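You operate a simulated robot arm through the tools that you are given. There is no shell and no other tool. Be economical: measure what you need, move in short steps, check, and stop when the job is done.

You run a simulated robot arm. Do the job below in one go: nothing can be reset, and whatever is moved stays where it is left.

Task
Try both plug gauges in the white-tied ring, then sort it into its tray.
Fine: only the go gauge enters: pass; neither: hold; both: scrap. Each gauge back in its cup. Set down upright: green go gauge, red no-go gauge.

The check looks at the end state, three seconds after you hand in, the way a careful person would. Anything else that was tipped, shoved, dropped, spilled or broken makes it a failure.

Robot
A 6-joint arm with a two-finger parallel gripper on a trunk, on a base that drives. Base frame: it is fixed to the floor where the robot stands at the start and does not move with it; the origin is under the middle of the robot, x ahead of it, y to its left, z up. Lengths are in cm, angles in rad, forces in N, time in s.
With the tool pointing down near the work surface it reaches from about 16 to 74 cm from the robot's upright axis, wherever it stands. Its first joint turns from -2.897 to 2.897 rad. Places, roughly: go gauge cup [40, 0, 90]; no go gauge cup [40, 10, 90]. Payload 3.91 kg.
Tool frame: the origin (TCP) lies between the finger pads and is the grasp point; the fingertips stand 3 cm ahead of it; z points along the fingers, y is the line along which they close. The gripper opens to 11 cm. The fingers are 2 cm wide and 1 cm thick; the gripper's body (4.8 by 11.2 cm) begins 5.5 cm behind the TCP.
Orientation is told as [roll, pitch, yaw] about the base's x, y, z axes, in that order, counted from this pose: with the fingers straight down and closing along the base's y, the tool's x points along the base's -x, its y along +y and its z along -z.

Tools
- The arm moves only by the tool move_arm. Its argument "increments" is a list of rows, each an object of numbers (a shift or turn left out is 0, a gripper value left out holds the last): "x", "y", "z": the shift along the tool's x, y, z in m; "rx", "ry", "rz": the turn, a rotation vector about the tool's x, y, z in rad; "grip": the opening in per cent of the stroke, from 0 (shut) to 100 (fully open). In form: [{"x": .., "y": .., "z": .., "rx": .., "ry": .., "rz": .., "grip": ..}, ...]. A call has 1 to 8 rows; each row shifts and turns the commanded pose from where the row before left it, along the tool's axes as they then stand. Each row takes 0.2 s and may step no farther than 5 cm and 0.15 rad from the row before; otherwise, or with a gripper value out of range, the whole call is refused. A pose out of reach is approached as far as the arm can. The call stops where the force on the tool passes 40 N (or 10 N more than at its start, if that is more) or the arm is blocked; 0.2 s more then pass. Each finger travels about 4.5 cm/s and halts on what it meets, pressing with about 28 N; the grip force reading is that of the motor and also rises with nothing between the fingers. The clock runs only during rows and for 0.2 s after the last one: add rows that do not move to give the fingers time. It gives the time, the measured TCP pose, the force on the tool (base axes), the opening and the grip force at its end, in the units of the frame above (readings bear some noise), with the torque about the TCP (base axes, N m) and any sound that the robot's microphone picked up.
- Cameras (640 x 400 px; columns grow to the right, rows downward): "scene" is now at [1.73, 12.94, 155.73]; the picture's right is [-0.28, -0.96, 0.00], its down [-0.69, 0.20, -0.70] and it looks along [0.67, -0.20, -0.71] (base axes); focal length 295 px, centre (320, 200). "wrist" rides on the gripper at [7.1, 2.2, -10.7] in the tool frame; the picture's right is [-0.29, 0.96, 0.00], its down [-0.76, -0.23, -0.61] and it looks along [-0.58, -0.18, 0.79] (tool axes); focal length 243 px, centre (320, 200). There is no depth. A picture from a camera that has moved, and an enlarged one, comes with that camera's place and axes in the base frame and with its lens.
- get_image(camera): a new picture of that camera. It takes no simulated time.
- lift_body(by): slides the trunk up (or, below 0, down) by that many cm; the arm and the scene camera ride with it, the base frame stays. It gives what a move gives, with no picture.
- roll_base(legs): drives the robot by 1 to 6 legs, each [ahead, left, turn to the left] in cm, cm and rad, along the robot's own axes; the way and the turn of a leg run together, so that a leg with both is an arc; at most 150 cm and 3.142 rad a leg. The arm and the cameras ride along, it lands a little off, and it stops where it bumps. It gives what a move gives.
- turn_head(pan, tilt): turns the head with the scene camera to pan (to the left, within 1.501 rad either way) and tilt (down, from -0.506 to 1.204), counted from straight ahead of the robot. It gives what a move gives.
- enlarge(camera, box): a new picture of the part [left, top, right, bottom] of that camera's present view, enlarged. It takes no simulated time.
- sign_off(): hands the job in; it is judged then, once.

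Go step by step. Nothing tells you exact positions but the pictures and the camera data: compare them with the known pose of the tool, close in by small moves and look again before you grip or let go. The budget is 120 turns and 78 pictures, counting those below and the enlarged ones. Unless the task says otherwise, let go and move clear before handing in, and close with one line.

The tools are called after "Call:" as name(argument=value, ...) on one line, values as JSON. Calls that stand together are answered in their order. move_arm: Moves the arm, as the interface text tells. Its arguments: {"type":"object","properties":{"increments":{"type":"array","items":{"type":"object","properties":{"x":{"type":"number"},"y":{"type":"number"},"z":{"type":"number"},"rx":{"type":"number"},"ry":{"type":"number"},"rz":{"type":"number"},"grip":{"type":"number"}}}}},"required":["increments"]} The other tools are called the same way: lift_body (by) slides the trunk up or down; roll_base (legs) drives the base; turn_head (pan, tilt) turns the head that bears the scene camera; get_image (camera) takes a picture; enlarge (camera, box) takes an enlarged picture of a part of a camera's view; sign_off () hands the job in.

At the start:

```text
t: 0.0
eef_pos: [34.21, -20.01, 121.97]
orientation: [0.0, -0.002, 0.002]
force: [-0.1, -0.1, 0.7]
wrist_torque: [0.0, 0.01, -0.02]
gripper_width: 10.98
grip_force: 0.0
trunk travel left (down, up): [-52.5, 6.5]
robot x, y, heading: [-0.09, -0.3, -0.001]
head pan, tilt: [-0.286, 0.796]
```

scene: 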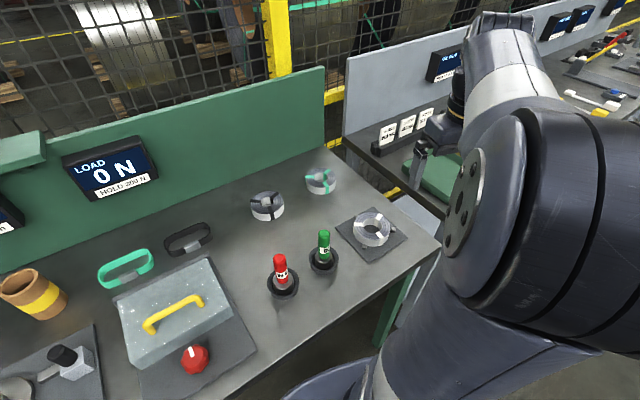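
wrist: 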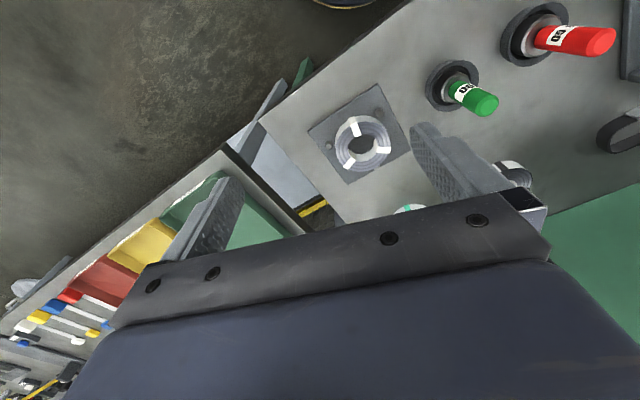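

I see three rings (one with white ties on a grey plate) and two gauges in cups, with coloured trays on the next table to the right. I'll look closer at the ring and the trays first.

Call:
enlarge(camera="scene", box=[230, 150, 430, 310])

Call:
turn_head(pan=-0.9, tilt=0.6)

Call:
get_image(camera="scene")

Call:
enlarge(camera="wrist", box=[240, 0, 640, 250])

```text
2.50 times, centred on (330, 230) of scene
camera zoom: at [1.73, 12.94, 155.73], right [-0.28, -0.96, 0.0], down [-0.69, 0.2, -0.7], along [0.67, -0.2, -0.71], focal length 738 px, centre (295, 125)
```

zoom: 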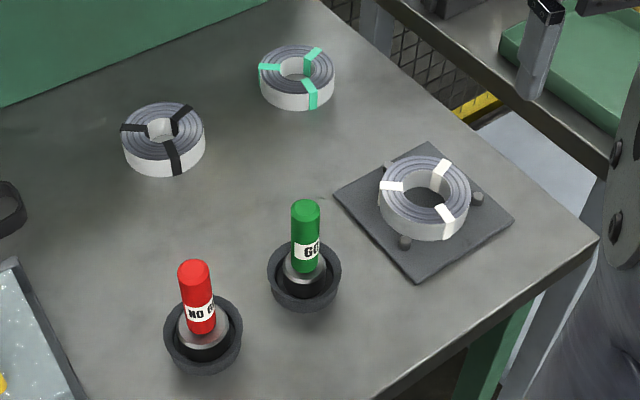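

```text
t: 1.0
eef_pos: [34.33, -19.99, 122.02]
orientation: [0.0, 0.0, 0.0]
force: [0.1, -0.2, 0.0]
wrist_torque: [0.01, 0.01, 0.01]
gripper_width: 11.01
grip_force: 0.1
trunk travel left (down, up): [-52.5, 6.5]
robot x, y, heading: [0.49, -0.19, -0.006]
head pan, tilt: [-0.901, 0.6]
```

```text
74 pictures are left
camera scene: at [-0.52, 8.3, 157.39], right [-0.78, -0.62, 0.0], down [-0.35, 0.44, -0.82], along [0.51, -0.65, -0.57], focal length 295 px, centre (320, 200)
```

scene: 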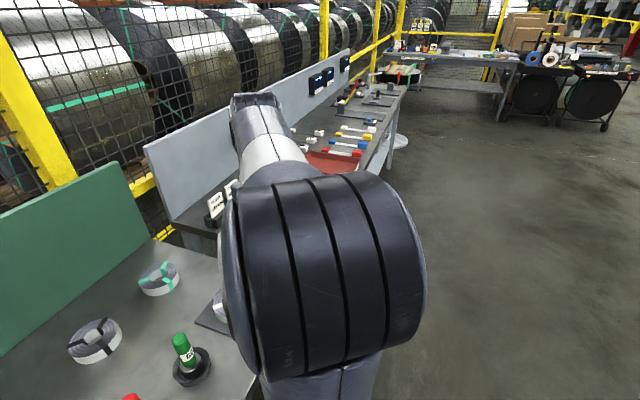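

```text
1.60 times, centred on (440, 125) of wrist
camera zoom: at [27.17, -17.78, 132.78], right [0.29, 0.96, 0.0], down [0.76, -0.23, 0.61], along [0.58, -0.18, -0.79], focal length 388 px, centre (128, 320)
```

zoom: 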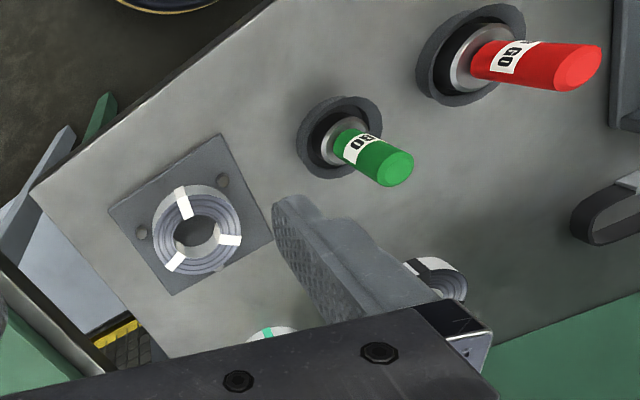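

The ring is near (47.8, -16), the go gauge near (41.5, 0) with its top at about z 101.5. I'll move over the go gauge with the gripper still high and look again.

Call:
move_arm(increments=[{"x": -0.0144, "y": 0.04, "z": 0.014}, {"x": -0.0144, "y": 0.04, "z": 0.014}, {"x": -0.0144, "y": 0.04, "z": 0.014}, {"x": -0.0144, "y": 0.04, "z": 0.014}, {"x": -0.0144, "y": 0.04, "z": 0.014}, {}, {}])

Call:
get_image(camera="wrist")

Call:
get_image(camera="scene")

```text
t: 2.6
eef_pos: [41.45, -0.15, 115.03]
orientation: [0.001, 0.0, -0.001]
force: [0.2, -0.1, -0.7]
wrist_torque: [0.01, 0.0, 0.01]
gripper_width: 11.01
grip_force: 0.0
trunk travel left (down, up): [-52.5, 6.5]
robot x, y, heading: [-0.13, 0.22, -0.001]
head pan, tilt: [-0.901, 0.6]
```

```text
72 pictures are left
camera wrist: at [34.3, 2.14, 125.72], right [0.29, 0.96, 0.0], down [0.76, -0.23, 0.61], along [0.58, -0.18, -0.79], focal length 243 px, centre (320, 200)
```

wrist: 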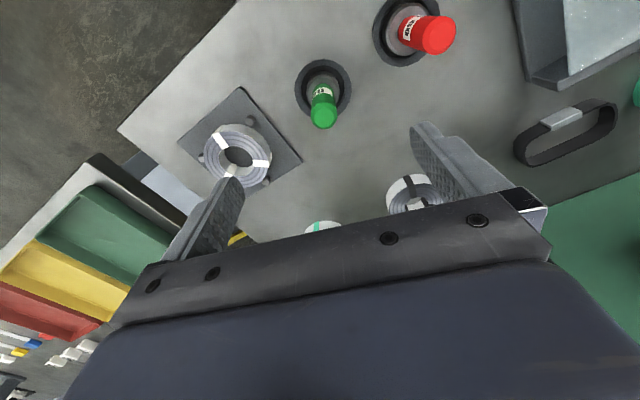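

```text
71 pictures are left
camera scene: at [-0.55, 8.28, 157.39], right [-0.78, -0.62, 0.0], down [-0.35, 0.44, -0.83], along [0.51, -0.65, -0.56], focal length 295 px, centre (320, 200)
```

scene: 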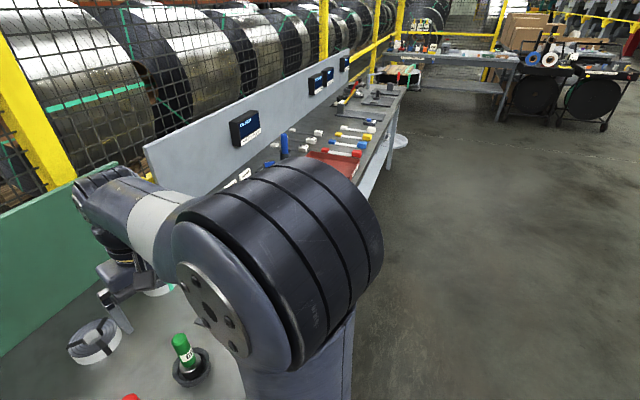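

From the wrist view the go gauge is at about (42.1, 0.0) with its top near z 101.5. I'll align, narrow the gripper and come down partway, then check.

Call:
move_arm(increments=[{"x": -0.0065, "y": 0.0015, "z": 0.0, "grip": 55}, {"z": 0.04}, {"z": 0.04}, {}, {}])

Call:
get_image(camera="wrist")

```text
t: 3.8
eef_pos: [42.26, 0.03, 106.98]
orientation: [0.0, -0.001, -0.001]
force: [-0.6, 0.3, -0.6]
wrist_torque: [0.0, 0.03, 0.02]
gripper_width: 6.05
grip_force: 0.0
trunk travel left (down, up): [-52.5, 6.5]
robot x, y, heading: [-0.04, 0.1, -0.002]
head pan, tilt: [-0.901, 0.6]
```

```text
70 pictures are left
camera wrist: at [34.98, 2.36, 117.71], right [0.29, 0.96, 0.0], down [0.76, -0.23, 0.61], along [0.58, -0.18, -0.79], focal length 243 px, centre (320, 200)
```

wrist: 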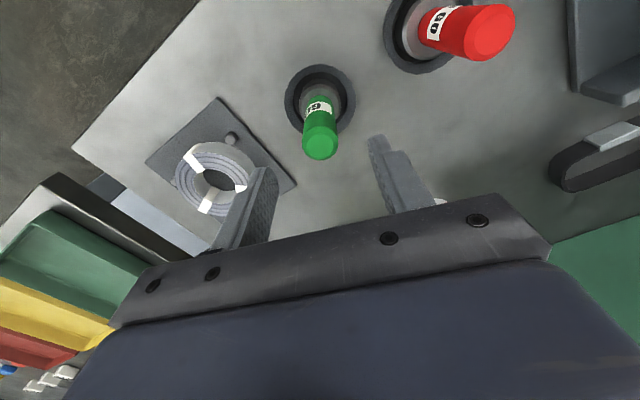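

The gauge sits centred between the fingers. I'll go down to TCP z ≈ 98.7 and look before closing.

Call:
move_arm(increments=[{"z": 0.03}, {"z": 0.03, "x": 0.001}, {"z": 0.023}, {}])

Call:
get_image(camera="wrist")

```text
t: 4.8
eef_pos: [42.06, 0.25, 98.78]
orientation: [0.0, -0.002, 0.0]
force: [0.9, -0.3, -0.1]
wrist_torque: [0.01, 0.0, 0.04]
gripper_width: 6.03
grip_force: 0.0
trunk travel left (down, up): [-52.5, 6.5]
robot x, y, heading: [-0.08, -0.1, 0.0]
head pan, tilt: [-0.901, 0.6]
```

```text
69 pictures are left
camera wrist: at [34.91, 2.37, 109.46], right [0.29, 0.96, 0.0], down [0.76, -0.23, 0.61], along [0.58, -0.18, -0.79], focal length 243 px, centre (320, 200)
```

wrist: 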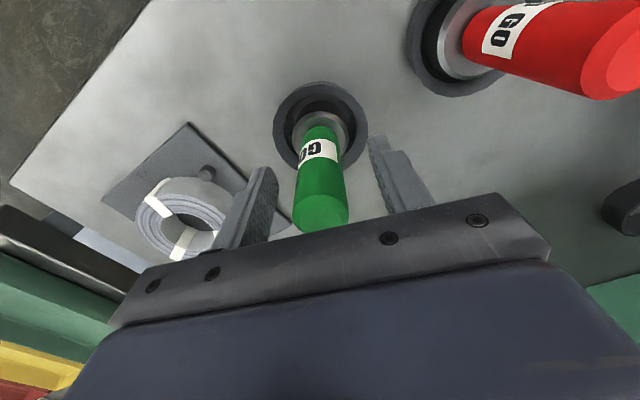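

The handle is between the fingers. Closing now.

Call:
move_arm(increments=[{"grip": 10}, {}, {}, {}, {}])

Call:
get_image(camera="wrist")

```text
t: 6.0
eef_pos: [42.0, 0.06, 98.92]
orientation: [0.0, 0.0, 0.0]
force: [0.5, -2.5, 0.5]
wrist_torque: [-0.17, -0.03, -0.05]
gripper_width: 2.78
grip_force: 27.8
trunk travel left (down, up): [-52.5, 6.5]
robot x, y, heading: [-0.22, 0.11, -0.002]
head pan, tilt: [-0.901, 0.6]
```

```text
68 pictures are left
camera wrist: at [34.91, 2.34, 109.49], right [0.29, 0.96, 0.0], down [0.76, -0.23, 0.61], along [0.58, -0.18, -0.79], focal length 243 px, centre (320, 200)
```

wrist: 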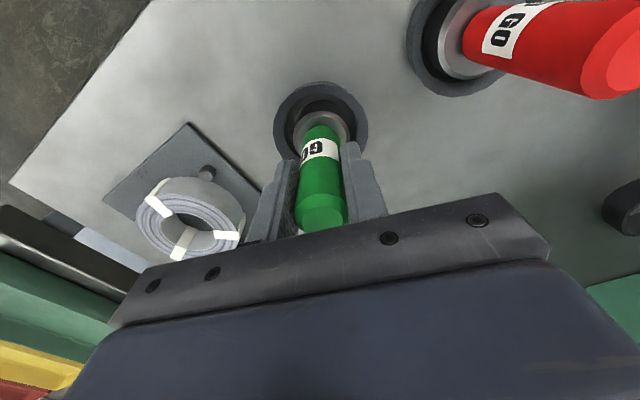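

Gripped (2.8 cm). I'll lift straight up, and see the gauge's length.

Call:
move_arm(increments=[{"z": -0.01}, {"z": -0.03}, {"z": -0.04}, {"z": -0.04}, {}])

Call:
get_image(camera="wrist")

Call:
turn_head(pan=-0.286, tilt=0.796)

Call:
get_image(camera="scene")

```text
t: 7.2
eef_pos: [42.05, 0.24, 110.82]
orientation: [0.0, -0.001, 0.0]
force: [0.2, -0.4, -4.0]
wrist_torque: [-0.01, 0.02, 0.03]
gripper_width: 2.78
grip_force: 28.2
trunk travel left (down, up): [-52.5, 6.5]
robot x, y, heading: [0.33, 0.31, 0.002]
head pan, tilt: [-0.901, 0.6]
```

```text
67 pictures are left
camera wrist: at [34.91, 2.42, 121.54], right [0.29, 0.96, 0.0], down [0.76, -0.23, 0.61], along [0.58, -0.18, -0.79], focal length 243 px, centre (320, 200)
```

wrist: 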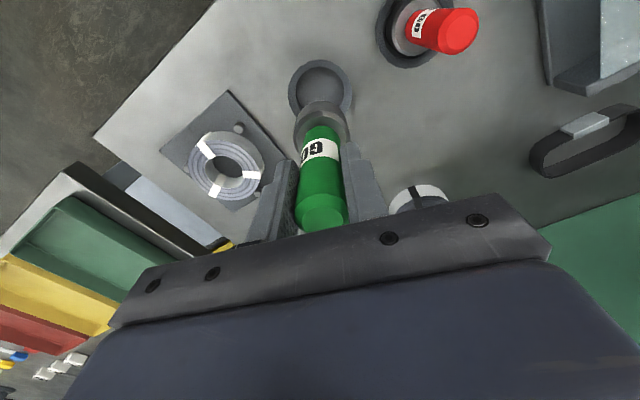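

```text
t: 8.2
eef_pos: [42.08, 0.18, 110.84]
orientation: [0.0, -0.002, 0.001]
force: [-0.2, 0.3, -3.9]
wrist_torque: [0.03, -0.01, -0.01]
gripper_width: 2.8
grip_force: 28.1
trunk travel left (down, up): [-52.5, 6.5]
robot x, y, heading: [0.12, -0.04, 0.001]
head pan, tilt: [-0.286, 0.796]
```

```text
66 pictures are left
camera scene: at [1.76, 12.94, 155.73], right [-0.28, -0.96, 0.0], down [-0.69, 0.2, -0.7], along [0.67, -0.2, -0.71], focal length 295 px, centre (320, 200)
```

scene: 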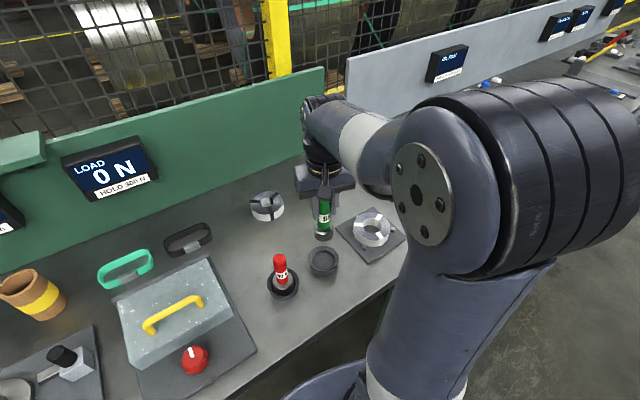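

Call:
enlarge(camera="scene", box=[240, 150, 440, 310])

Call:
enlarge(camera="wrist", box=[150, 50, 400, 210])

```text
2.50 times, centred on (340, 230) of scene
camera zoom: at [1.76, 12.94, 155.73], right [-0.28, -0.96, 0.0], down [-0.69, 0.2, -0.7], along [0.67, -0.2, -0.71], focal length 738 px, centre (270, 125)
```

zoom: 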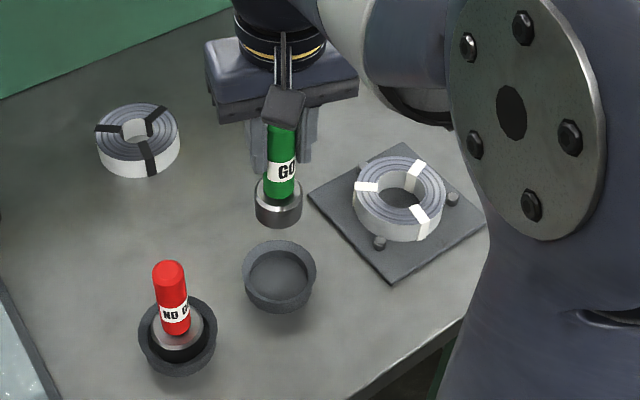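

```text
2.50 times, centred on (275, 130) of wrist
camera zoom: at [34.93, 2.41, 121.5], right [0.29, 0.96, 0.0], down [0.76, -0.23, 0.61], along [0.58, -0.18, -0.79], focal length 606 px, centre (432, 375)
```

zoom: 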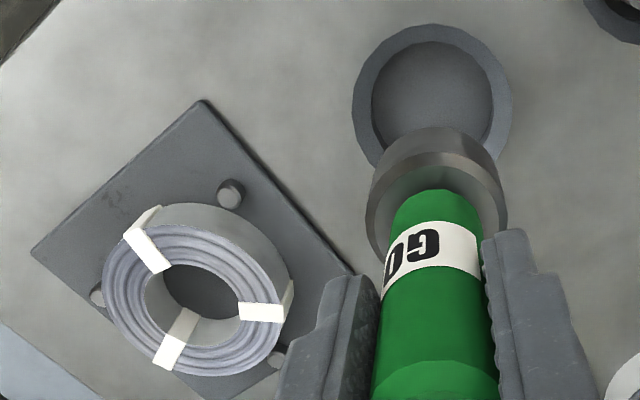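

The gauge is a short wide barrel on a handle, reaching about 10 cm below the TCP. I'll carry it over to the white-tied ring on its pinned plate, hovering high, and measure alignment.

Call:
move_arm(increments=[{"z": -0.03}, {"x": -0.013, "y": -0.0385}, {"x": -0.013, "y": -0.0385}, {"x": -0.013, "y": -0.0385}, {"x": -0.0125, "y": -0.0385}, {}, {}])

Call:
get_image(camera="wrist")

Call:
enlarge(camera="wrist", box=[220, 50, 420, 210])

```text
t: 9.8
eef_pos: [47.24, -15.29, 113.8]
orientation: [0.001, -0.001, 0.0]
force: [-0.3, 0.0, -4.5]
wrist_torque: [-0.01, 0.01, -0.01]
gripper_width: 2.77
grip_force: 28.1
trunk travel left (down, up): [-52.5, 6.5]
robot x, y, heading: [0.08, 0.09, 0.001]
head pan, tilt: [-0.286, 0.796]
```

```text
63 pictures are left
camera wrist: at [40.13, -12.95, 124.49], right [0.29, 0.96, 0.0], down [0.76, -0.23, 0.61], along [0.58, -0.18, -0.79], focal length 243 px, centre (320, 200)
```

wrist: 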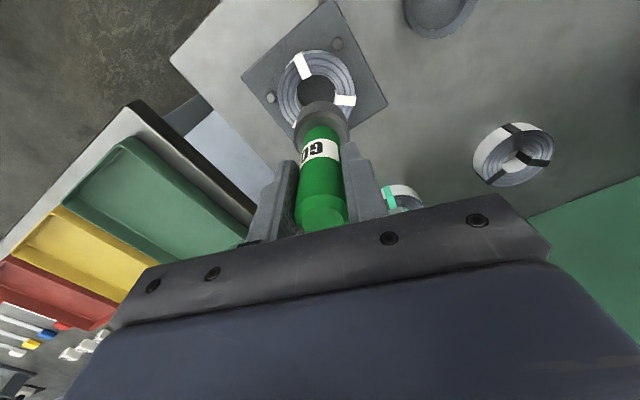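

```text
2.50 times, centred on (320, 130) of wrist
camera zoom: at [40.13, -12.95, 124.49], right [0.29, 0.96, 0.0], down [0.76, -0.23, 0.61], along [0.58, -0.18, -0.79], focal length 606 px, centre (320, 375)
```

zoom: 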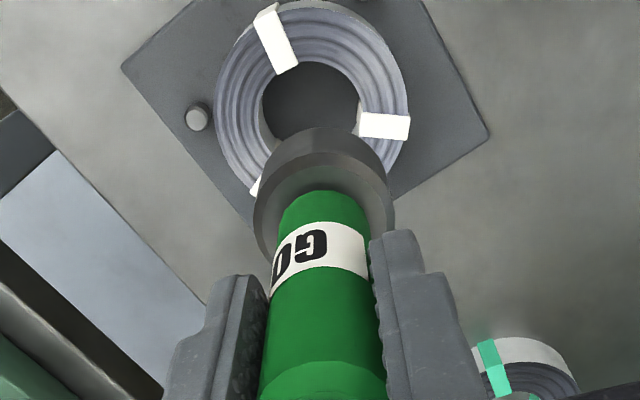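

The ring centre works out near (47.8, -15.85), top about z 91. I'll shift there, dip a little and check from both cameras.

Call:
move_arm(increments=[{"x": -0.0055, "y": -0.0055}, {"z": 0.03}, {"z": 0.03}, {"z": 0.02}, {}, {}])

Call:
enlarge(camera="wrist", box=[220, 50, 420, 210])

Call:
enlarge(camera="scene", box=[320, 180, 440, 276])

```text
t: 11.2
eef_pos: [47.81, -15.88, 105.83]
orientation: [0.0, -0.001, -0.001]
force: [0.3, -0.2, -5.1]
wrist_torque: [-0.01, 0.01, 0.0]
gripper_width: 2.8
grip_force: 27.5
trunk travel left (down, up): [-52.5, 6.5]
robot x, y, heading: [0.32, 0.08, 0.001]
head pan, tilt: [-0.286, 0.796]
```

```text
2.50 times, centred on (320, 130) of wrist
camera zoom: at [40.64, -13.6, 116.51], right [0.29, 0.96, 0.0], down [0.76, -0.23, 0.61], along [0.58, -0.18, -0.79], focal length 606 px, centre (320, 375)
```

zoom: 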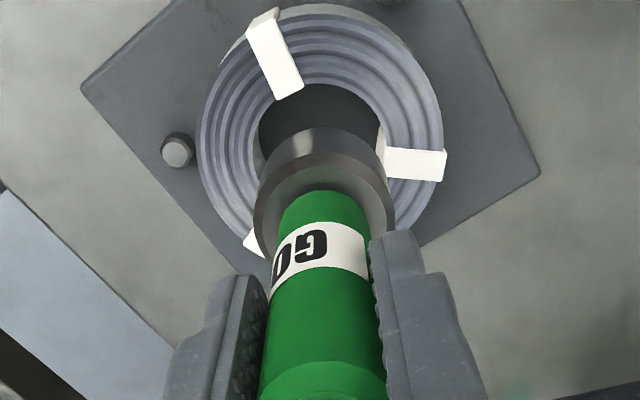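

```text
4.17 times, centred on (380, 228) of scene
camera zoom: at [1.76, 12.93, 155.73], right [-0.28, -0.96, 0.0], down [-0.69, 0.2, -0.7], along [0.67, -0.2, -0.71], focal length 1230 px, centre (70, 83)
```

zoom: 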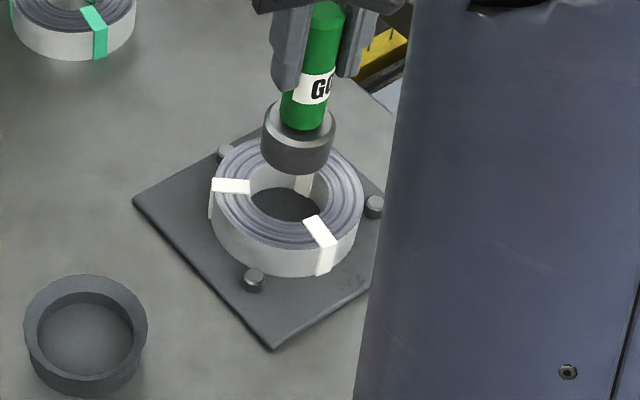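

The barrel is nearly lined up; the bore looks about 2–3 mm farther ahead and 1 mm to the left. I'll nudge, descend just above the ring and look again.

Call:
move_arm(increments=[{"x": -0.0025, "y": 0.001}, {"z": 0.02}, {"z": 0.008}, {}, {}])

Call:
enlarge(camera="wrist", box=[220, 50, 420, 210])

Call:
enlarge(camera="scene", box=[320, 180, 440, 276])

```text
t: 12.4
eef_pos: [48.09, -15.79, 103.0]
orientation: [0.001, 0.0, 0.001]
force: [-0.5, -0.4, -4.2]
wrist_torque: [-0.01, 0.03, 0.05]
gripper_width: 2.81
grip_force: 28.1
trunk travel left (down, up): [-52.5, 6.5]
robot x, y, heading: [0.01, -0.16, -0.004]
head pan, tilt: [-0.286, 0.796]
```

```text
2.50 times, centred on (320, 130) of wrist
camera zoom: at [40.86, -13.53, 113.66], right [0.29, 0.96, 0.0], down [0.76, -0.23, 0.61], along [0.58, -0.18, -0.79], focal length 606 px, centre (320, 375)
```

zoom: 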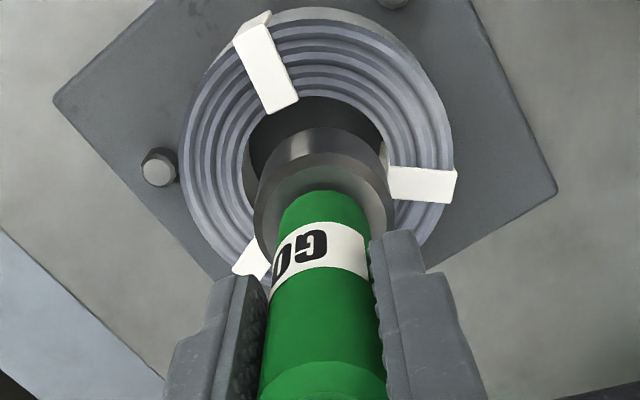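

```text
4.17 times, centred on (380, 228) of scene
camera zoom: at [1.77, 12.93, 155.73], right [-0.28, -0.96, 0.0], down [-0.69, 0.2, -0.7], along [0.67, -0.2, -0.71], focal length 1230 px, centre (70, 83)
```

zoom: 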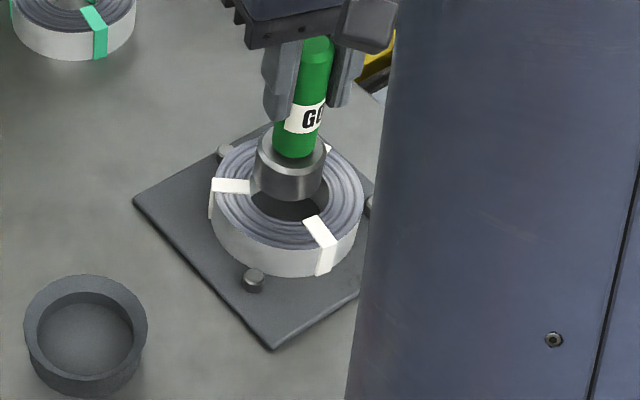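

Aligned on the wrist view. Now lowering slowly and watching the force.

Call:
move_arm(increments=[{"z": 0.005}, {"z": 0.005}, {"z": 0.005}, {"z": 0.005}, {}])

Call:
enlarge(camera="wrist", box=[220, 50, 420, 210])

```text
t: 13.6
eef_pos: [48.12, -15.72, 100.87]
orientation: [-0.002, 0.001, 0.001]
force: [0.0, 0.0, -3.9]
wrist_torque: [-0.01, 0.03, 0.01]
gripper_width: 2.79
grip_force: 28.2
trunk travel left (down, up): [-52.5, 6.5]
robot x, y, heading: [-0.02, -0.11, 0.001]
head pan, tilt: [-0.286, 0.796]
```

```text
2.50 times, centred on (320, 130) of wrist
camera zoom: at [40.9, -13.49, 111.68], right [0.29, 0.96, 0.0], down [0.76, -0.23, 0.61], along [0.58, -0.18, -0.79], focal length 606 px, centre (320, 375)
```

zoom: 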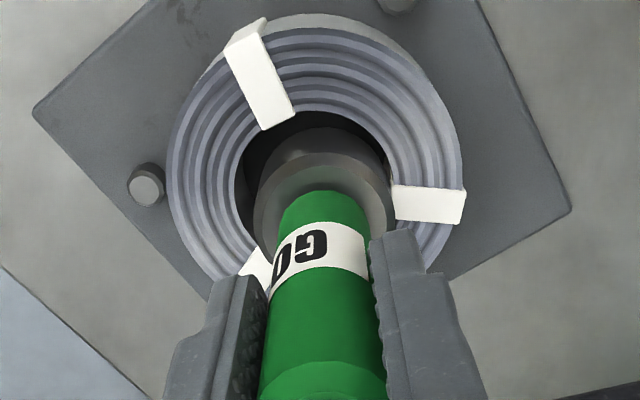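

Gap looks even ahead, slightly off sideways; I'll shift 1 mm to the right and keep lowering.

Call:
move_arm(increments=[{"y": -0.0013}, {"z": 0.004}, {"z": 0.004}, {"z": 0.004}, {"z": 0.004}, {}])

Call:
enlarge(camera="wrist", box=[220, 50, 420, 210])

Call:
enlarge(camera="scene", box=[320, 180, 440, 276])

```text
t: 15.0
eef_pos: [47.99, -15.86, 99.44]
orientation: [-0.001, 0.0, -0.001]
force: [0.1, 0.4, -4.4]
wrist_torque: [-0.02, 0.04, -0.03]
gripper_width: 2.79
grip_force: 27.8
trunk travel left (down, up): [-52.5, 6.5]
robot x, y, heading: [-0.32, 0.24, 0.002]
head pan, tilt: [-0.286, 0.796]
```

```text
2.50 times, centred on (320, 130) of wrist
camera zoom: at [40.9, -13.59, 110.07], right [0.29, 0.96, 0.0], down [0.76, -0.23, 0.61], along [0.58, -0.18, -0.79], focal length 606 px, centre (320, 375)
```

zoom: 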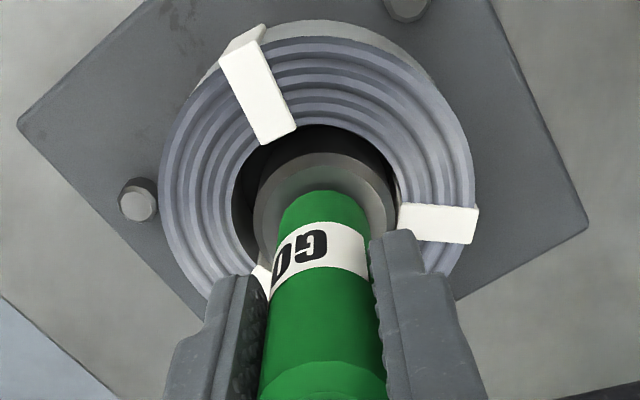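

```text
4.17 times, centred on (380, 228) of scene
camera zoom: at [1.77, 12.93, 155.73], right [-0.28, -0.96, 0.0], down [-0.69, 0.2, -0.7], along [0.67, -0.2, -0.71], focal length 1230 px, centre (70, 83)
```

zoom: 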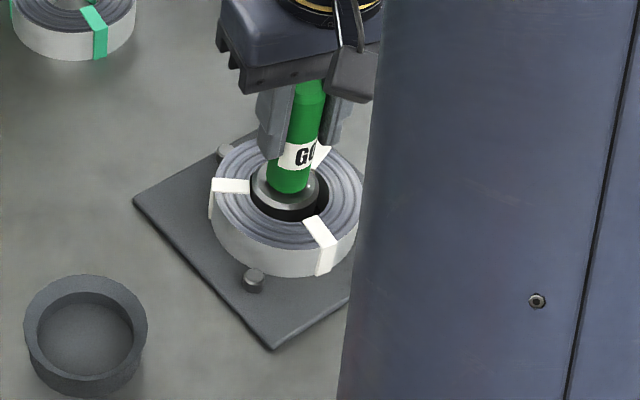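

The gauge is going in with no resistance. I'll shift 1.5 mm right to centre it and keep lowering until it touches bottom.

Call:
move_arm(increments=[{"y": -0.0015}, {"z": 0.003}, {"z": 0.003}, {"z": 0.003}, {"z": 0.003}, {}])

Call:
enlarge(camera="wrist", box=[220, 50, 420, 210])

```text
t: 16.4
eef_pos: [48.03, -16.01, 98.38]
orientation: [0.0, -0.005, 0.0]
force: [2.3, 1.0, 51.2]
wrist_torque: [-0.2, -0.55, -0.05]
gripper_width: 2.71
grip_force: 25.5
trunk travel left (down, up): [-52.5, 6.5]
robot x, y, heading: [-0.12, -0.15, -0.003]
head pan, tilt: [-0.286, 0.796]
```

```text
2.50 times, centred on (320, 130) of wrist
camera zoom: at [40.81, -13.72, 109.07], right [0.29, 0.96, 0.0], down [0.76, -0.23, 0.61], along [0.59, -0.18, -0.79], focal length 606 px, centre (320, 375)
```

zoom: 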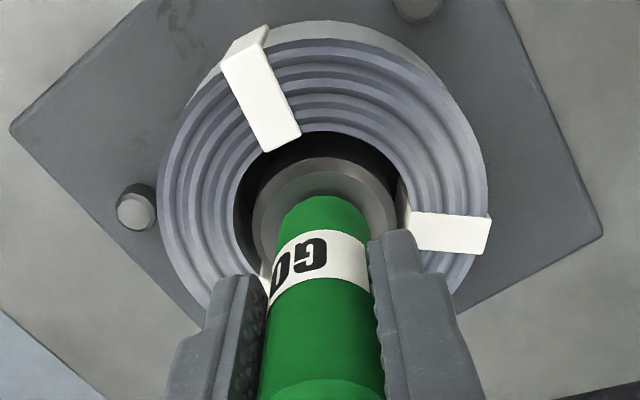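

It met the bottom only after entering the bore fully (contact at TCP z 98.4, ~2.6 cm below the ring's top), so the go gauge enters. I'll withdraw it straight up.

Call:
move_arm(increments=[{"z": -0.006}, {"z": -0.01}, {"z": -0.015}, {"z": -0.02}, {"z": -0.03}, {"z": -0.03}, {}])

Call:
get_image(camera="wrist")

Call:
enlarge(camera="scene", box=[240, 150, 440, 310])

```text
t: 18.0
eef_pos: [48.15, -15.97, 109.15]
orientation: [0.001, 0.0, -0.001]
force: [0.1, -0.4, -3.7]
wrist_torque: [-0.02, 0.0, 0.0]
gripper_width: 2.77
grip_force: 28.0
trunk travel left (down, up): [-52.5, 6.5]
robot x, y, heading: [0.4, -0.23, 0.002]
head pan, tilt: [-0.286, 0.796]
```

```text
53 pictures are left
camera wrist: at [40.95, -13.76, 119.92], right [0.29, 0.96, 0.0], down [0.76, -0.23, 0.61], along [0.58, -0.18, -0.79], focal length 243 px, centre (320, 200)
```

wrist: 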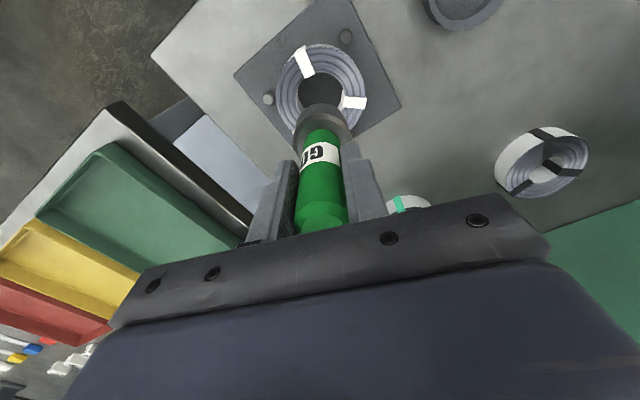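

```text
2.50 times, centred on (340, 230) of scene
camera zoom: at [1.76, 12.93, 155.73], right [-0.28, -0.96, 0.0], down [-0.69, 0.2, -0.7], along [0.67, -0.2, -0.71], focal length 738 px, centre (270, 125)
```

zoom: 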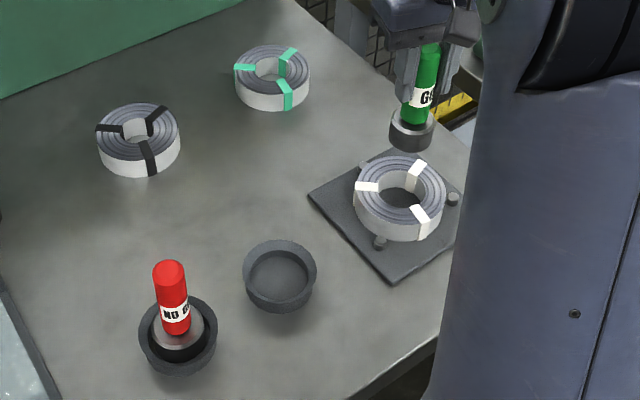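

Ring undisturbed. I'll return the go gauge above its cup at (42.05, 0.18) and check.

Call:
move_arm(increments=[{"x": 0.0122, "y": 0.0323}, {"x": 0.0122, "y": 0.0323}, {"x": 0.0122, "y": 0.0323}, {"x": 0.0122, "y": 0.0323}, {"x": 0.0122, "y": 0.0323}, {"z": 0.03}, {}, {}])

Call:
enlarge(camera="wrist", box=[220, 50, 420, 210])

```text
t: 19.8
eef_pos: [41.89, 0.22, 106.27]
orientation: [0.001, 0.0, 0.0]
force: [0.3, -0.1, -3.6]
wrist_torque: [0.02, 0.05, 0.0]
gripper_width: 2.78
grip_force: 28.1
trunk travel left (down, up): [-52.5, 6.5]
robot x, y, heading: [-0.12, -0.01, 0.0]
head pan, tilt: [-0.286, 0.796]
```

```text
2.50 times, centred on (320, 130) of wrist
camera zoom: at [34.74, 2.41, 117.02], right [0.29, 0.96, 0.0], down [0.76, -0.23, 0.61], along [0.58, -0.18, -0.79], focal length 606 px, centre (320, 375)
```

zoom: 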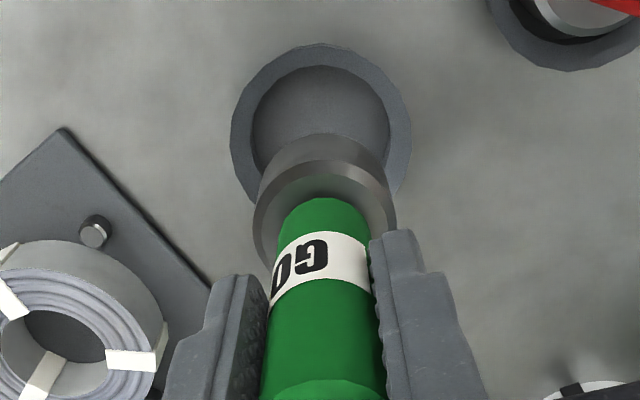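

Centred over the cup. Lowering, with small steps at the end.

Call:
move_arm(increments=[{"x": -0.001, "z": 0.03}, {"z": 0.02}, {"z": 0.012}, {"z": 0.004}, {"z": 0.003}, {}, {}])

Call:
enlarge(camera="wrist", box=[220, 50, 420, 210])

```text
t: 21.4
eef_pos: [41.99, 0.12, 99.37]
orientation: [0.0, 0.0, -0.001]
force: [-0.1, 0.3, -4.7]
wrist_torque: [-0.02, 0.04, 0.0]
gripper_width: 2.8
grip_force: 28.5
trunk travel left (down, up): [-52.5, 6.5]
robot x, y, heading: [-0.12, -0.04, -0.002]
head pan, tilt: [-0.286, 0.796]
```

```text
2.50 times, centred on (320, 130) of wrist
camera zoom: at [34.89, 2.41, 110.08], right [0.29, 0.96, 0.0], down [0.76, -0.23, 0.61], along [0.58, -0.18, -0.79], focal length 606 px, centre (320, 375)
```

zoom: 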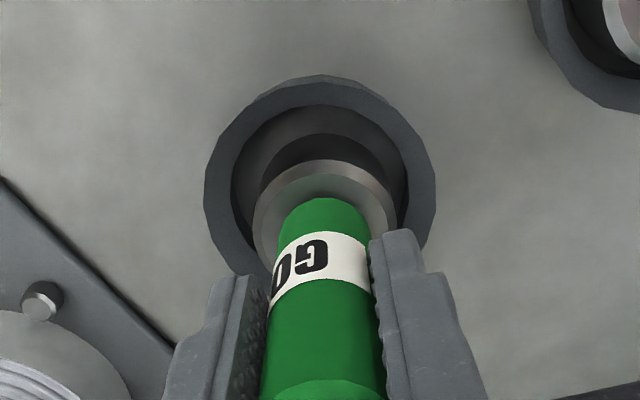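

Still free, inside the cup. Down in 2 mm steps until contact.

Call:
move_arm(increments=[{"z": 0.002}, {"z": 0.002}, {"z": 0.001}, {}])

```text
t: 22.4
eef_pos: [42.08, 0.07, 98.91]
orientation: [-0.001, 0.0, 0.001]
force: [0.6, -0.1, -5.0]
wrist_torque: [0.0, 0.02, 0.01]
gripper_width: 2.81
grip_force: 27.8
trunk travel left (down, up): [-52.5, 6.5]
robot x, y, heading: [0.14, -0.01, 0.003]
head pan, tilt: [-0.286, 0.796]
```

Call:
move_arm(increments=[{"z": 0.0015}, {"z": 0.0015}, {"z": 0.001}, {}])

```text
t: 23.4
eef_pos: [42.05, 0.16, 98.4]
orientation: [0.0, 0.001, 0.001]
force: [0.3, -0.4, -4.4]
wrist_torque: [0.03, 0.05, 0.0]
gripper_width: 2.8
grip_force: 27.8
trunk travel left (down, up): [-52.5, 6.5]
robot x, y, heading: [0.12, 0.21, -0.001]
head pan, tilt: [-0.286, 0.796]
```

No contact yet (the gauge slid up a little in the grip). Continuing slowly.

Call:
move_arm(increments=[{"z": 0.001}, {"z": 0.001}, {"z": 0.001}, {}])

```text
t: 24.4
eef_pos: [42.14, 0.08, 98.28]
orientation: [0.001, -0.004, 0.001]
force: [-1.9, -0.2, 22.5]
wrist_torque: [0.11, 0.47, -0.02]
gripper_width: 2.79
grip_force: 28.5
trunk travel left (down, up): [-52.5, 6.5]
robot x, y, heading: [0.05, -0.17, -0.001]
head pan, tilt: [-0.286, 0.796]
```

Seated with firm contact. I'll ease back a millimetre, open and rise clear.

Call:
move_arm(increments=[{"z": -0.0012}, {"grip": 55}, {}, {}, {}])

Call:
move_arm(increments=[{"z": -0.02}, {"z": -0.03}, {"z": -0.04}, {"z": -0.04}, {"z": -0.03}, {}])

Call:
get_image(camera="wrist")

```text
t: 25.6
eef_pos: [41.92, 0.07, 98.29]
orientation: [0.0, 0.001, -0.002]
force: [-0.2, -0.1, -0.2]
wrist_torque: [-0.02, 0.0, 0.01]
gripper_width: 6.08
grip_force: 0.1
trunk travel left (down, up): [-52.5, 6.5]
robot x, y, heading: [-0.04, -0.09, 0.003]
head pan, tilt: [-0.286, 0.796]
```

```text
t: 27.0
eef_pos: [42.01, 0.12, 114.15]
orientation: [0.0, 0.001, -0.002]
force: [-0.7, 0.5, 0.7]
wrist_torque: [0.01, -0.02, 0.02]
gripper_width: 6.05
grip_force: 0.1
trunk travel left (down, up): [-52.5, 6.5]
robot x, y, heading: [-0.28, -0.01, -0.002]
head pan, tilt: [-0.286, 0.796]
```

```text
49 pictures are left
camera wrist: at [34.82, 2.39, 124.95], right [0.29, 0.96, 0.0], down [0.76, -0.23, 0.61], along [0.58, -0.18, -0.79], focal length 243 px, centre (320, 200)
```

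wrist: 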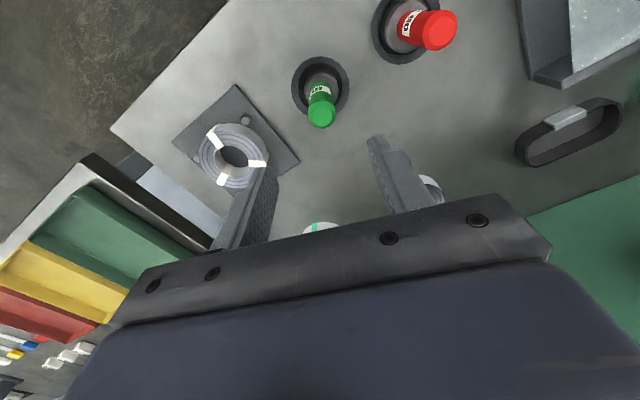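

Go gauge is back upright in its cup. Next, over the no-go gauge at about (38.9, 11.0).

Call:
move_arm(increments=[{"x": 0.01, "y": 0.036}, {"x": 0.01, "y": 0.036}, {"x": 0.011, "y": 0.037}, {"z": 0.04}, {"z": 0.03}, {}, {}])

Call:
get_image(camera="wrist")

```text
t: 28.6
eef_pos: [38.9, 10.94, 107.17]
orientation: [0.001, 0.0, -0.001]
force: [0.2, -0.2, 0.6]
wrist_torque: [0.0, 0.02, 0.03]
gripper_width: 6.06
grip_force: 0.1
trunk travel left (down, up): [-52.5, 6.5]
robot x, y, heading: [0.21, 0.37, -0.003]
head pan, tilt: [-0.286, 0.796]
```

```text
48 pictures are left
camera wrist: at [31.75, 13.21, 117.91], right [0.29, 0.96, 0.0], down [0.76, -0.23, 0.61], along [0.58, -0.18, -0.79], focal length 243 px, centre (320, 200)
```

wrist: 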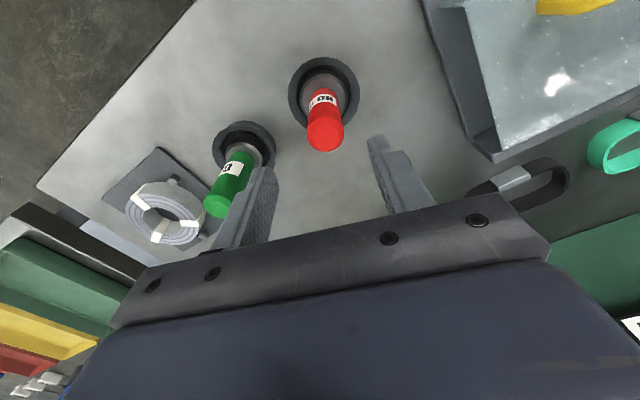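

Comparing with the go gauge's view, the no-go gauge is at (38.35, 11.55). Shift, descend, and check before closing.

Call:
move_arm(increments=[{"x": 0.0055, "y": 0.006}, {"z": 0.03}, {"z": 0.03}, {"z": 0.024}, {}, {}])

Call:
get_image(camera="wrist")

```text
t: 30.0
eef_pos: [38.36, 11.53, 98.87]
orientation: [0.0, 0.0, -0.002]
force: [0.2, -0.7, -0.5]
wrist_torque: [-0.03, 0.0, 0.03]
gripper_width: 6.04
grip_force: 0.1
trunk travel left (down, up): [-52.5, 6.5]
robot x, y, heading: [-0.01, -0.27, -0.007]
head pan, tilt: [-0.286, 0.796]
```

```text
47 pictures are left
camera wrist: at [31.25, 13.82, 109.52], right [0.29, 0.96, 0.0], down [0.76, -0.23, 0.61], along [0.58, -0.18, -0.79], focal length 243 px, centre (320, 200)
```

wrist: 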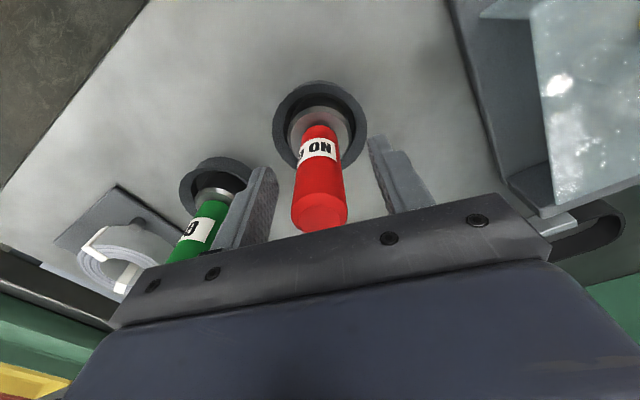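

It matches the go grasp view. Closing and lifting.

Call:
move_arm(increments=[{"grip": 10}, {}, {}, {}, {}])

Call:
move_arm(increments=[{"z": -0.01}, {"z": -0.03}, {"z": -0.04}, {"z": -0.04}, {"z": -0.03}, {}])

Call:
get_image(camera="wrist")

```text
t: 31.2
eef_pos: [38.33, 11.48, 98.89]
orientation: [-0.001, -0.001, 0.001]
force: [-0.8, -2.9, -0.4]
wrist_torque: [-0.23, 0.04, 0.01]
gripper_width: 2.77
grip_force: 28.4
trunk travel left (down, up): [-52.5, 6.5]
robot x, y, heading: [-0.05, -0.56, 0.004]
head pan, tilt: [-0.286, 0.796]
```

```text
t: 32.6
eef_pos: [38.52, 11.62, 113.96]
orientation: [0.0, -0.001, 0.0]
force: [0.1, 1.2, -4.4]
wrist_torque: [0.0, 0.04, 0.01]
gripper_width: 2.79
grip_force: 28.9
trunk travel left (down, up): [-52.5, 6.5]
robot x, y, heading: [0.24, 0.27, -0.001]
head pan, tilt: [-0.286, 0.796]
```

```text
46 pictures are left
camera wrist: at [31.26, 13.8, 124.58], right [0.29, 0.96, 0.0], down [0.76, -0.23, 0.61], along [0.58, -0.18, -0.79], focal length 243 px, centre (320, 200)
```

wrist: 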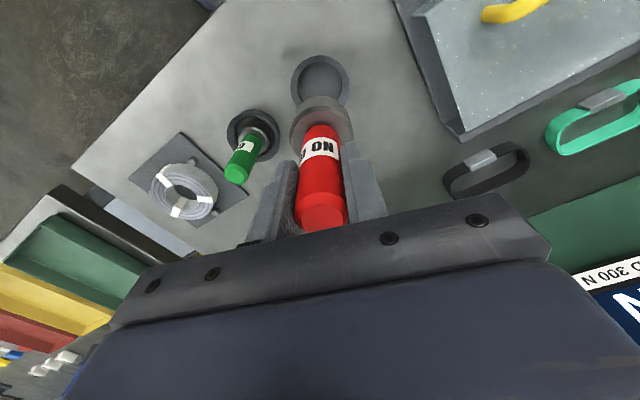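

Red gauge lifted clear. I'll raise it further (it passes over the go gauge) and carry it above the ring at (48.0, -15.97).

Call:
move_arm(increments=[{"z": -0.045}, {"x": -0.0137, "y": -0.0393}, {"x": -0.0137, "y": -0.0393}, {"x": -0.0137, "y": -0.0393}, {"x": -0.0137, "y": -0.0393}, {"x": -0.0137, "y": -0.0393}, {"x": -0.0137, "y": -0.0393}, {"x": -0.0137, "y": -0.0393}])

Call:
move_arm(increments=[{"z": 0.04}, {"z": 0.04}, {"z": 0.048}, {}, {}])

Call:
enlarge(camera="wrist", box=[220, 50, 420, 210])

```text
t: 34.4
eef_pos: [48.12, -15.94, 118.2]
orientation: [-0.001, 0.002, 0.001]
force: [0.1, -0.4, -4.6]
wrist_torque: [0.01, 0.03, -0.01]
gripper_width: 2.79
grip_force: 28.2
trunk travel left (down, up): [-52.5, 6.5]
robot x, y, heading: [0.16, -0.15, -0.0]
head pan, tilt: [-0.286, 0.796]
```

```text
t: 35.6
eef_pos: [47.94, -15.91, 105.62]
orientation: [0.0, 0.0, 0.002]
force: [0.6, -0.3, -4.3]
wrist_torque: [0.03, 0.02, 0.0]
gripper_width: 2.79
grip_force: 28.4
trunk travel left (down, up): [-52.5, 6.5]
robot x, y, heading: [0.08, -0.03, 0.002]
head pan, tilt: [-0.286, 0.796]
```

```text
2.50 times, centred on (320, 130) of wrist
camera zoom: at [40.86, -13.67, 116.27], right [0.29, 0.96, 0.0], down [0.76, -0.23, 0.61], along [0.58, -0.18, -0.79], focal length 606 px, centre (320, 375)
```

zoom: 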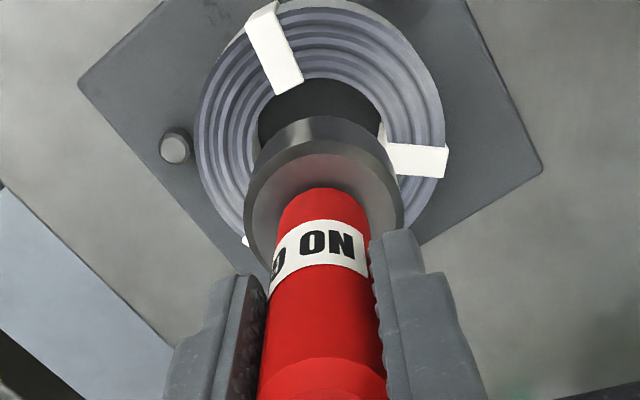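

The no-go barrel is about 10% wider than the go. I'll lower to just above the ring and align carefully.

Call:
move_arm(increments=[{"z": 0.02}, {"z": 0.01}, {}, {}])

Call:
enlarge(camera="wrist", box=[220, 50, 420, 210])

Call:
enlarge(camera="scene", box=[320, 180, 440, 276])

```text
t: 36.6
eef_pos: [48.04, -15.96, 102.61]
orientation: [0.0, 0.0, 0.0]
force: [1.0, -0.4, -3.2]
wrist_torque: [0.0, 0.07, -0.01]
gripper_width: 2.8
grip_force: 28.0
trunk travel left (down, up): [-52.5, 6.5]
robot x, y, heading: [0.11, -0.05, -0.001]
head pan, tilt: [-0.286, 0.796]
```

```text
2.50 times, centred on (320, 130) of wrist
camera zoom: at [40.87, -13.64, 113.29], right [0.29, 0.96, 0.0], down [0.76, -0.23, 0.61], along [0.58, -0.18, -0.79], focal length 606 px, centre (320, 375)
```

zoom: 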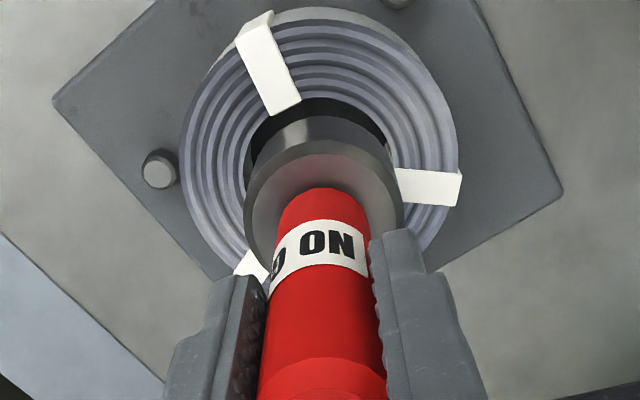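

```text
4.17 times, centred on (380, 228) of scene
camera zoom: at [1.77, 12.93, 155.73], right [-0.28, -0.96, 0.0], down [-0.69, 0.2, -0.7], along [0.67, -0.2, -0.71], focal length 1230 px, centre (70, 83)
```

zoom: 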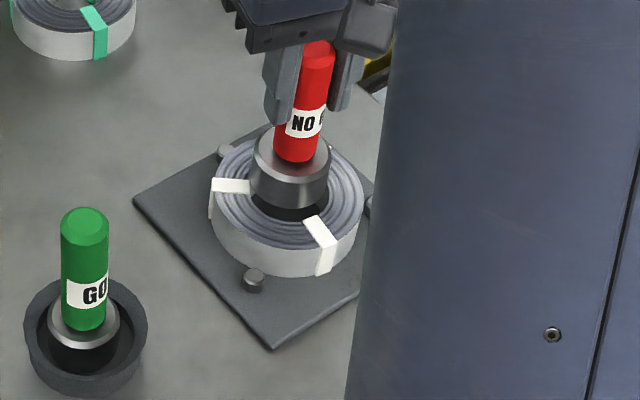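

Nearly aligned; I'll shift about 1 mm right and lower in small steps, watching the force.

Call:
move_arm(increments=[{"y": -0.0012}, {"z": 0.004}, {"z": 0.003}, {"z": 0.002}, {"z": 0.002}, {}])

Call:
enlarge(camera="wrist", box=[220, 50, 420, 210])

```text
t: 38.0
eef_pos: [47.91, -15.92, 101.59]
orientation: [-0.001, -0.003, -0.001]
force: [-2.6, 1.7, 10.0]
wrist_torque: [0.11, -0.2, 0.01]
gripper_width: 2.78
grip_force: 27.9
trunk travel left (down, up): [-52.5, 6.5]
robot x, y, heading: [0.02, -0.01, -0.002]
head pan, tilt: [-0.286, 0.796]
```

```text
2.50 times, centred on (320, 130) of wrist
camera zoom: at [40.79, -13.74, 112.31], right [0.29, 0.96, 0.0], down [0.76, -0.23, 0.61], along [0.58, -0.18, -0.79], focal length 606 px, centre (320, 375)
```

zoom: 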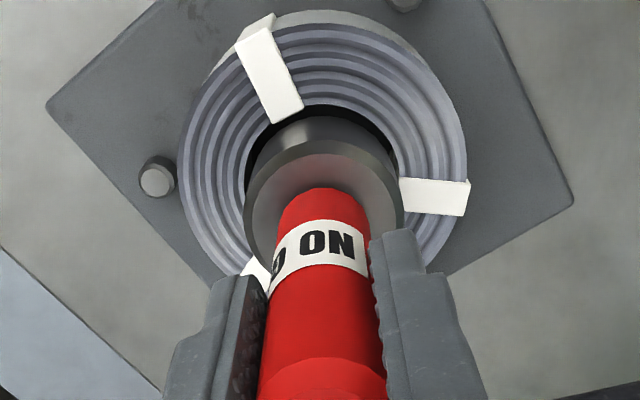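

It touches at TCP z 101.6 with a slight push toward -x, and the gap on the -x side is larger, so the alignment is a little off. I'll back off, shift 2 mm toward -x and try again.

Call:
move_arm(increments=[{"z": -0.004}, {"x": 0.002, "y": 0.0005}, {"z": 0.002}, {"z": 0.002}, {"z": 0.002}, {"z": 0.001}, {}])

Call:
enlarge(camera="wrist", box=[220, 50, 420, 210])

Call:
enlarge(camera="scene", box=[320, 180, 440, 276])

```text
t: 39.6
eef_pos: [47.78, -15.99, 101.14]
orientation: [0.001, 0.0, 0.001]
force: [0.0, 0.0, -3.9]
wrist_torque: [-0.04, 0.04, 0.02]
gripper_width: 2.74
grip_force: 27.3
trunk travel left (down, up): [-52.5, 6.5]
robot x, y, heading: [0.02, 0.19, 0.0]
head pan, tilt: [-0.286, 0.796]
```

```text
2.50 times, centred on (320, 130) of wrist
camera zoom: at [40.64, -13.71, 111.88], right [0.29, 0.96, 0.0], down [0.76, -0.23, 0.61], along [0.58, -0.18, -0.79], focal length 606 px, centre (320, 375)
```

zoom: 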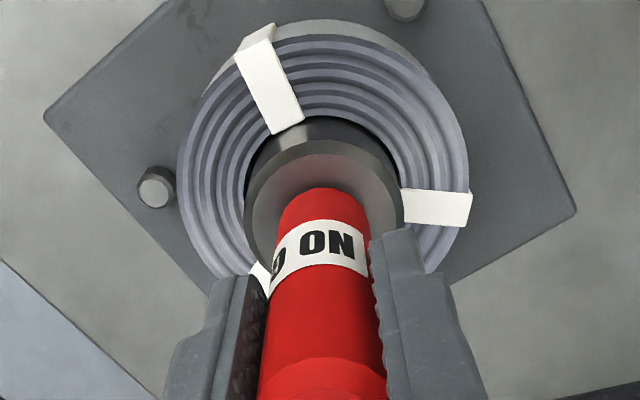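

```text
4.17 times, centred on (380, 228) of scene
camera zoom: at [1.77, 12.93, 155.73], right [-0.28, -0.96, 0.0], down [-0.69, 0.2, -0.7], along [0.67, -0.2, -0.71], focal length 1230 px, centre (70, 83)
```

zoom: 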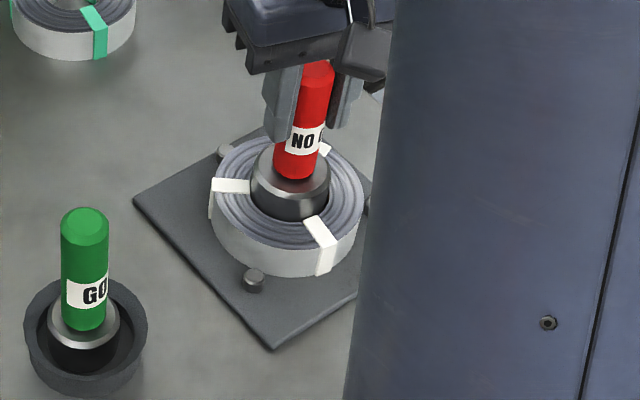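

No force now and lower than before — it seems to be at the mouth of the bore. Continuing in 2 mm steps.

Call:
move_arm(increments=[{"z": 0.002}, {"z": 0.002}, {"z": 0.002}, {"z": 0.002}, {}])

Call:
enlarge(camera="wrist", box=[220, 50, 420, 210])

```text
t: 40.8
eef_pos: [47.86, -15.97, 100.41]
orientation: [0.0, 0.0, 0.0]
force: [0.3, -0.4, -4.9]
wrist_torque: [0.02, 0.02, -0.01]
gripper_width: 2.76
grip_force: 28.2
trunk travel left (down, up): [-52.5, 6.5]
robot x, y, heading: [-0.04, 0.46, 0.002]
head pan, tilt: [-0.286, 0.796]
```

```text
2.50 times, centred on (320, 130) of wrist
camera zoom: at [40.63, -13.68, 111.07], right [0.29, 0.96, 0.0], down [0.76, -0.23, 0.61], along [0.58, -0.18, -0.79], focal length 606 px, centre (320, 375)
```

zoom: 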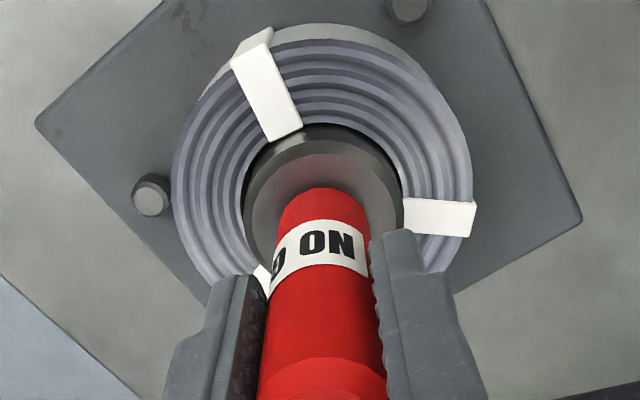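

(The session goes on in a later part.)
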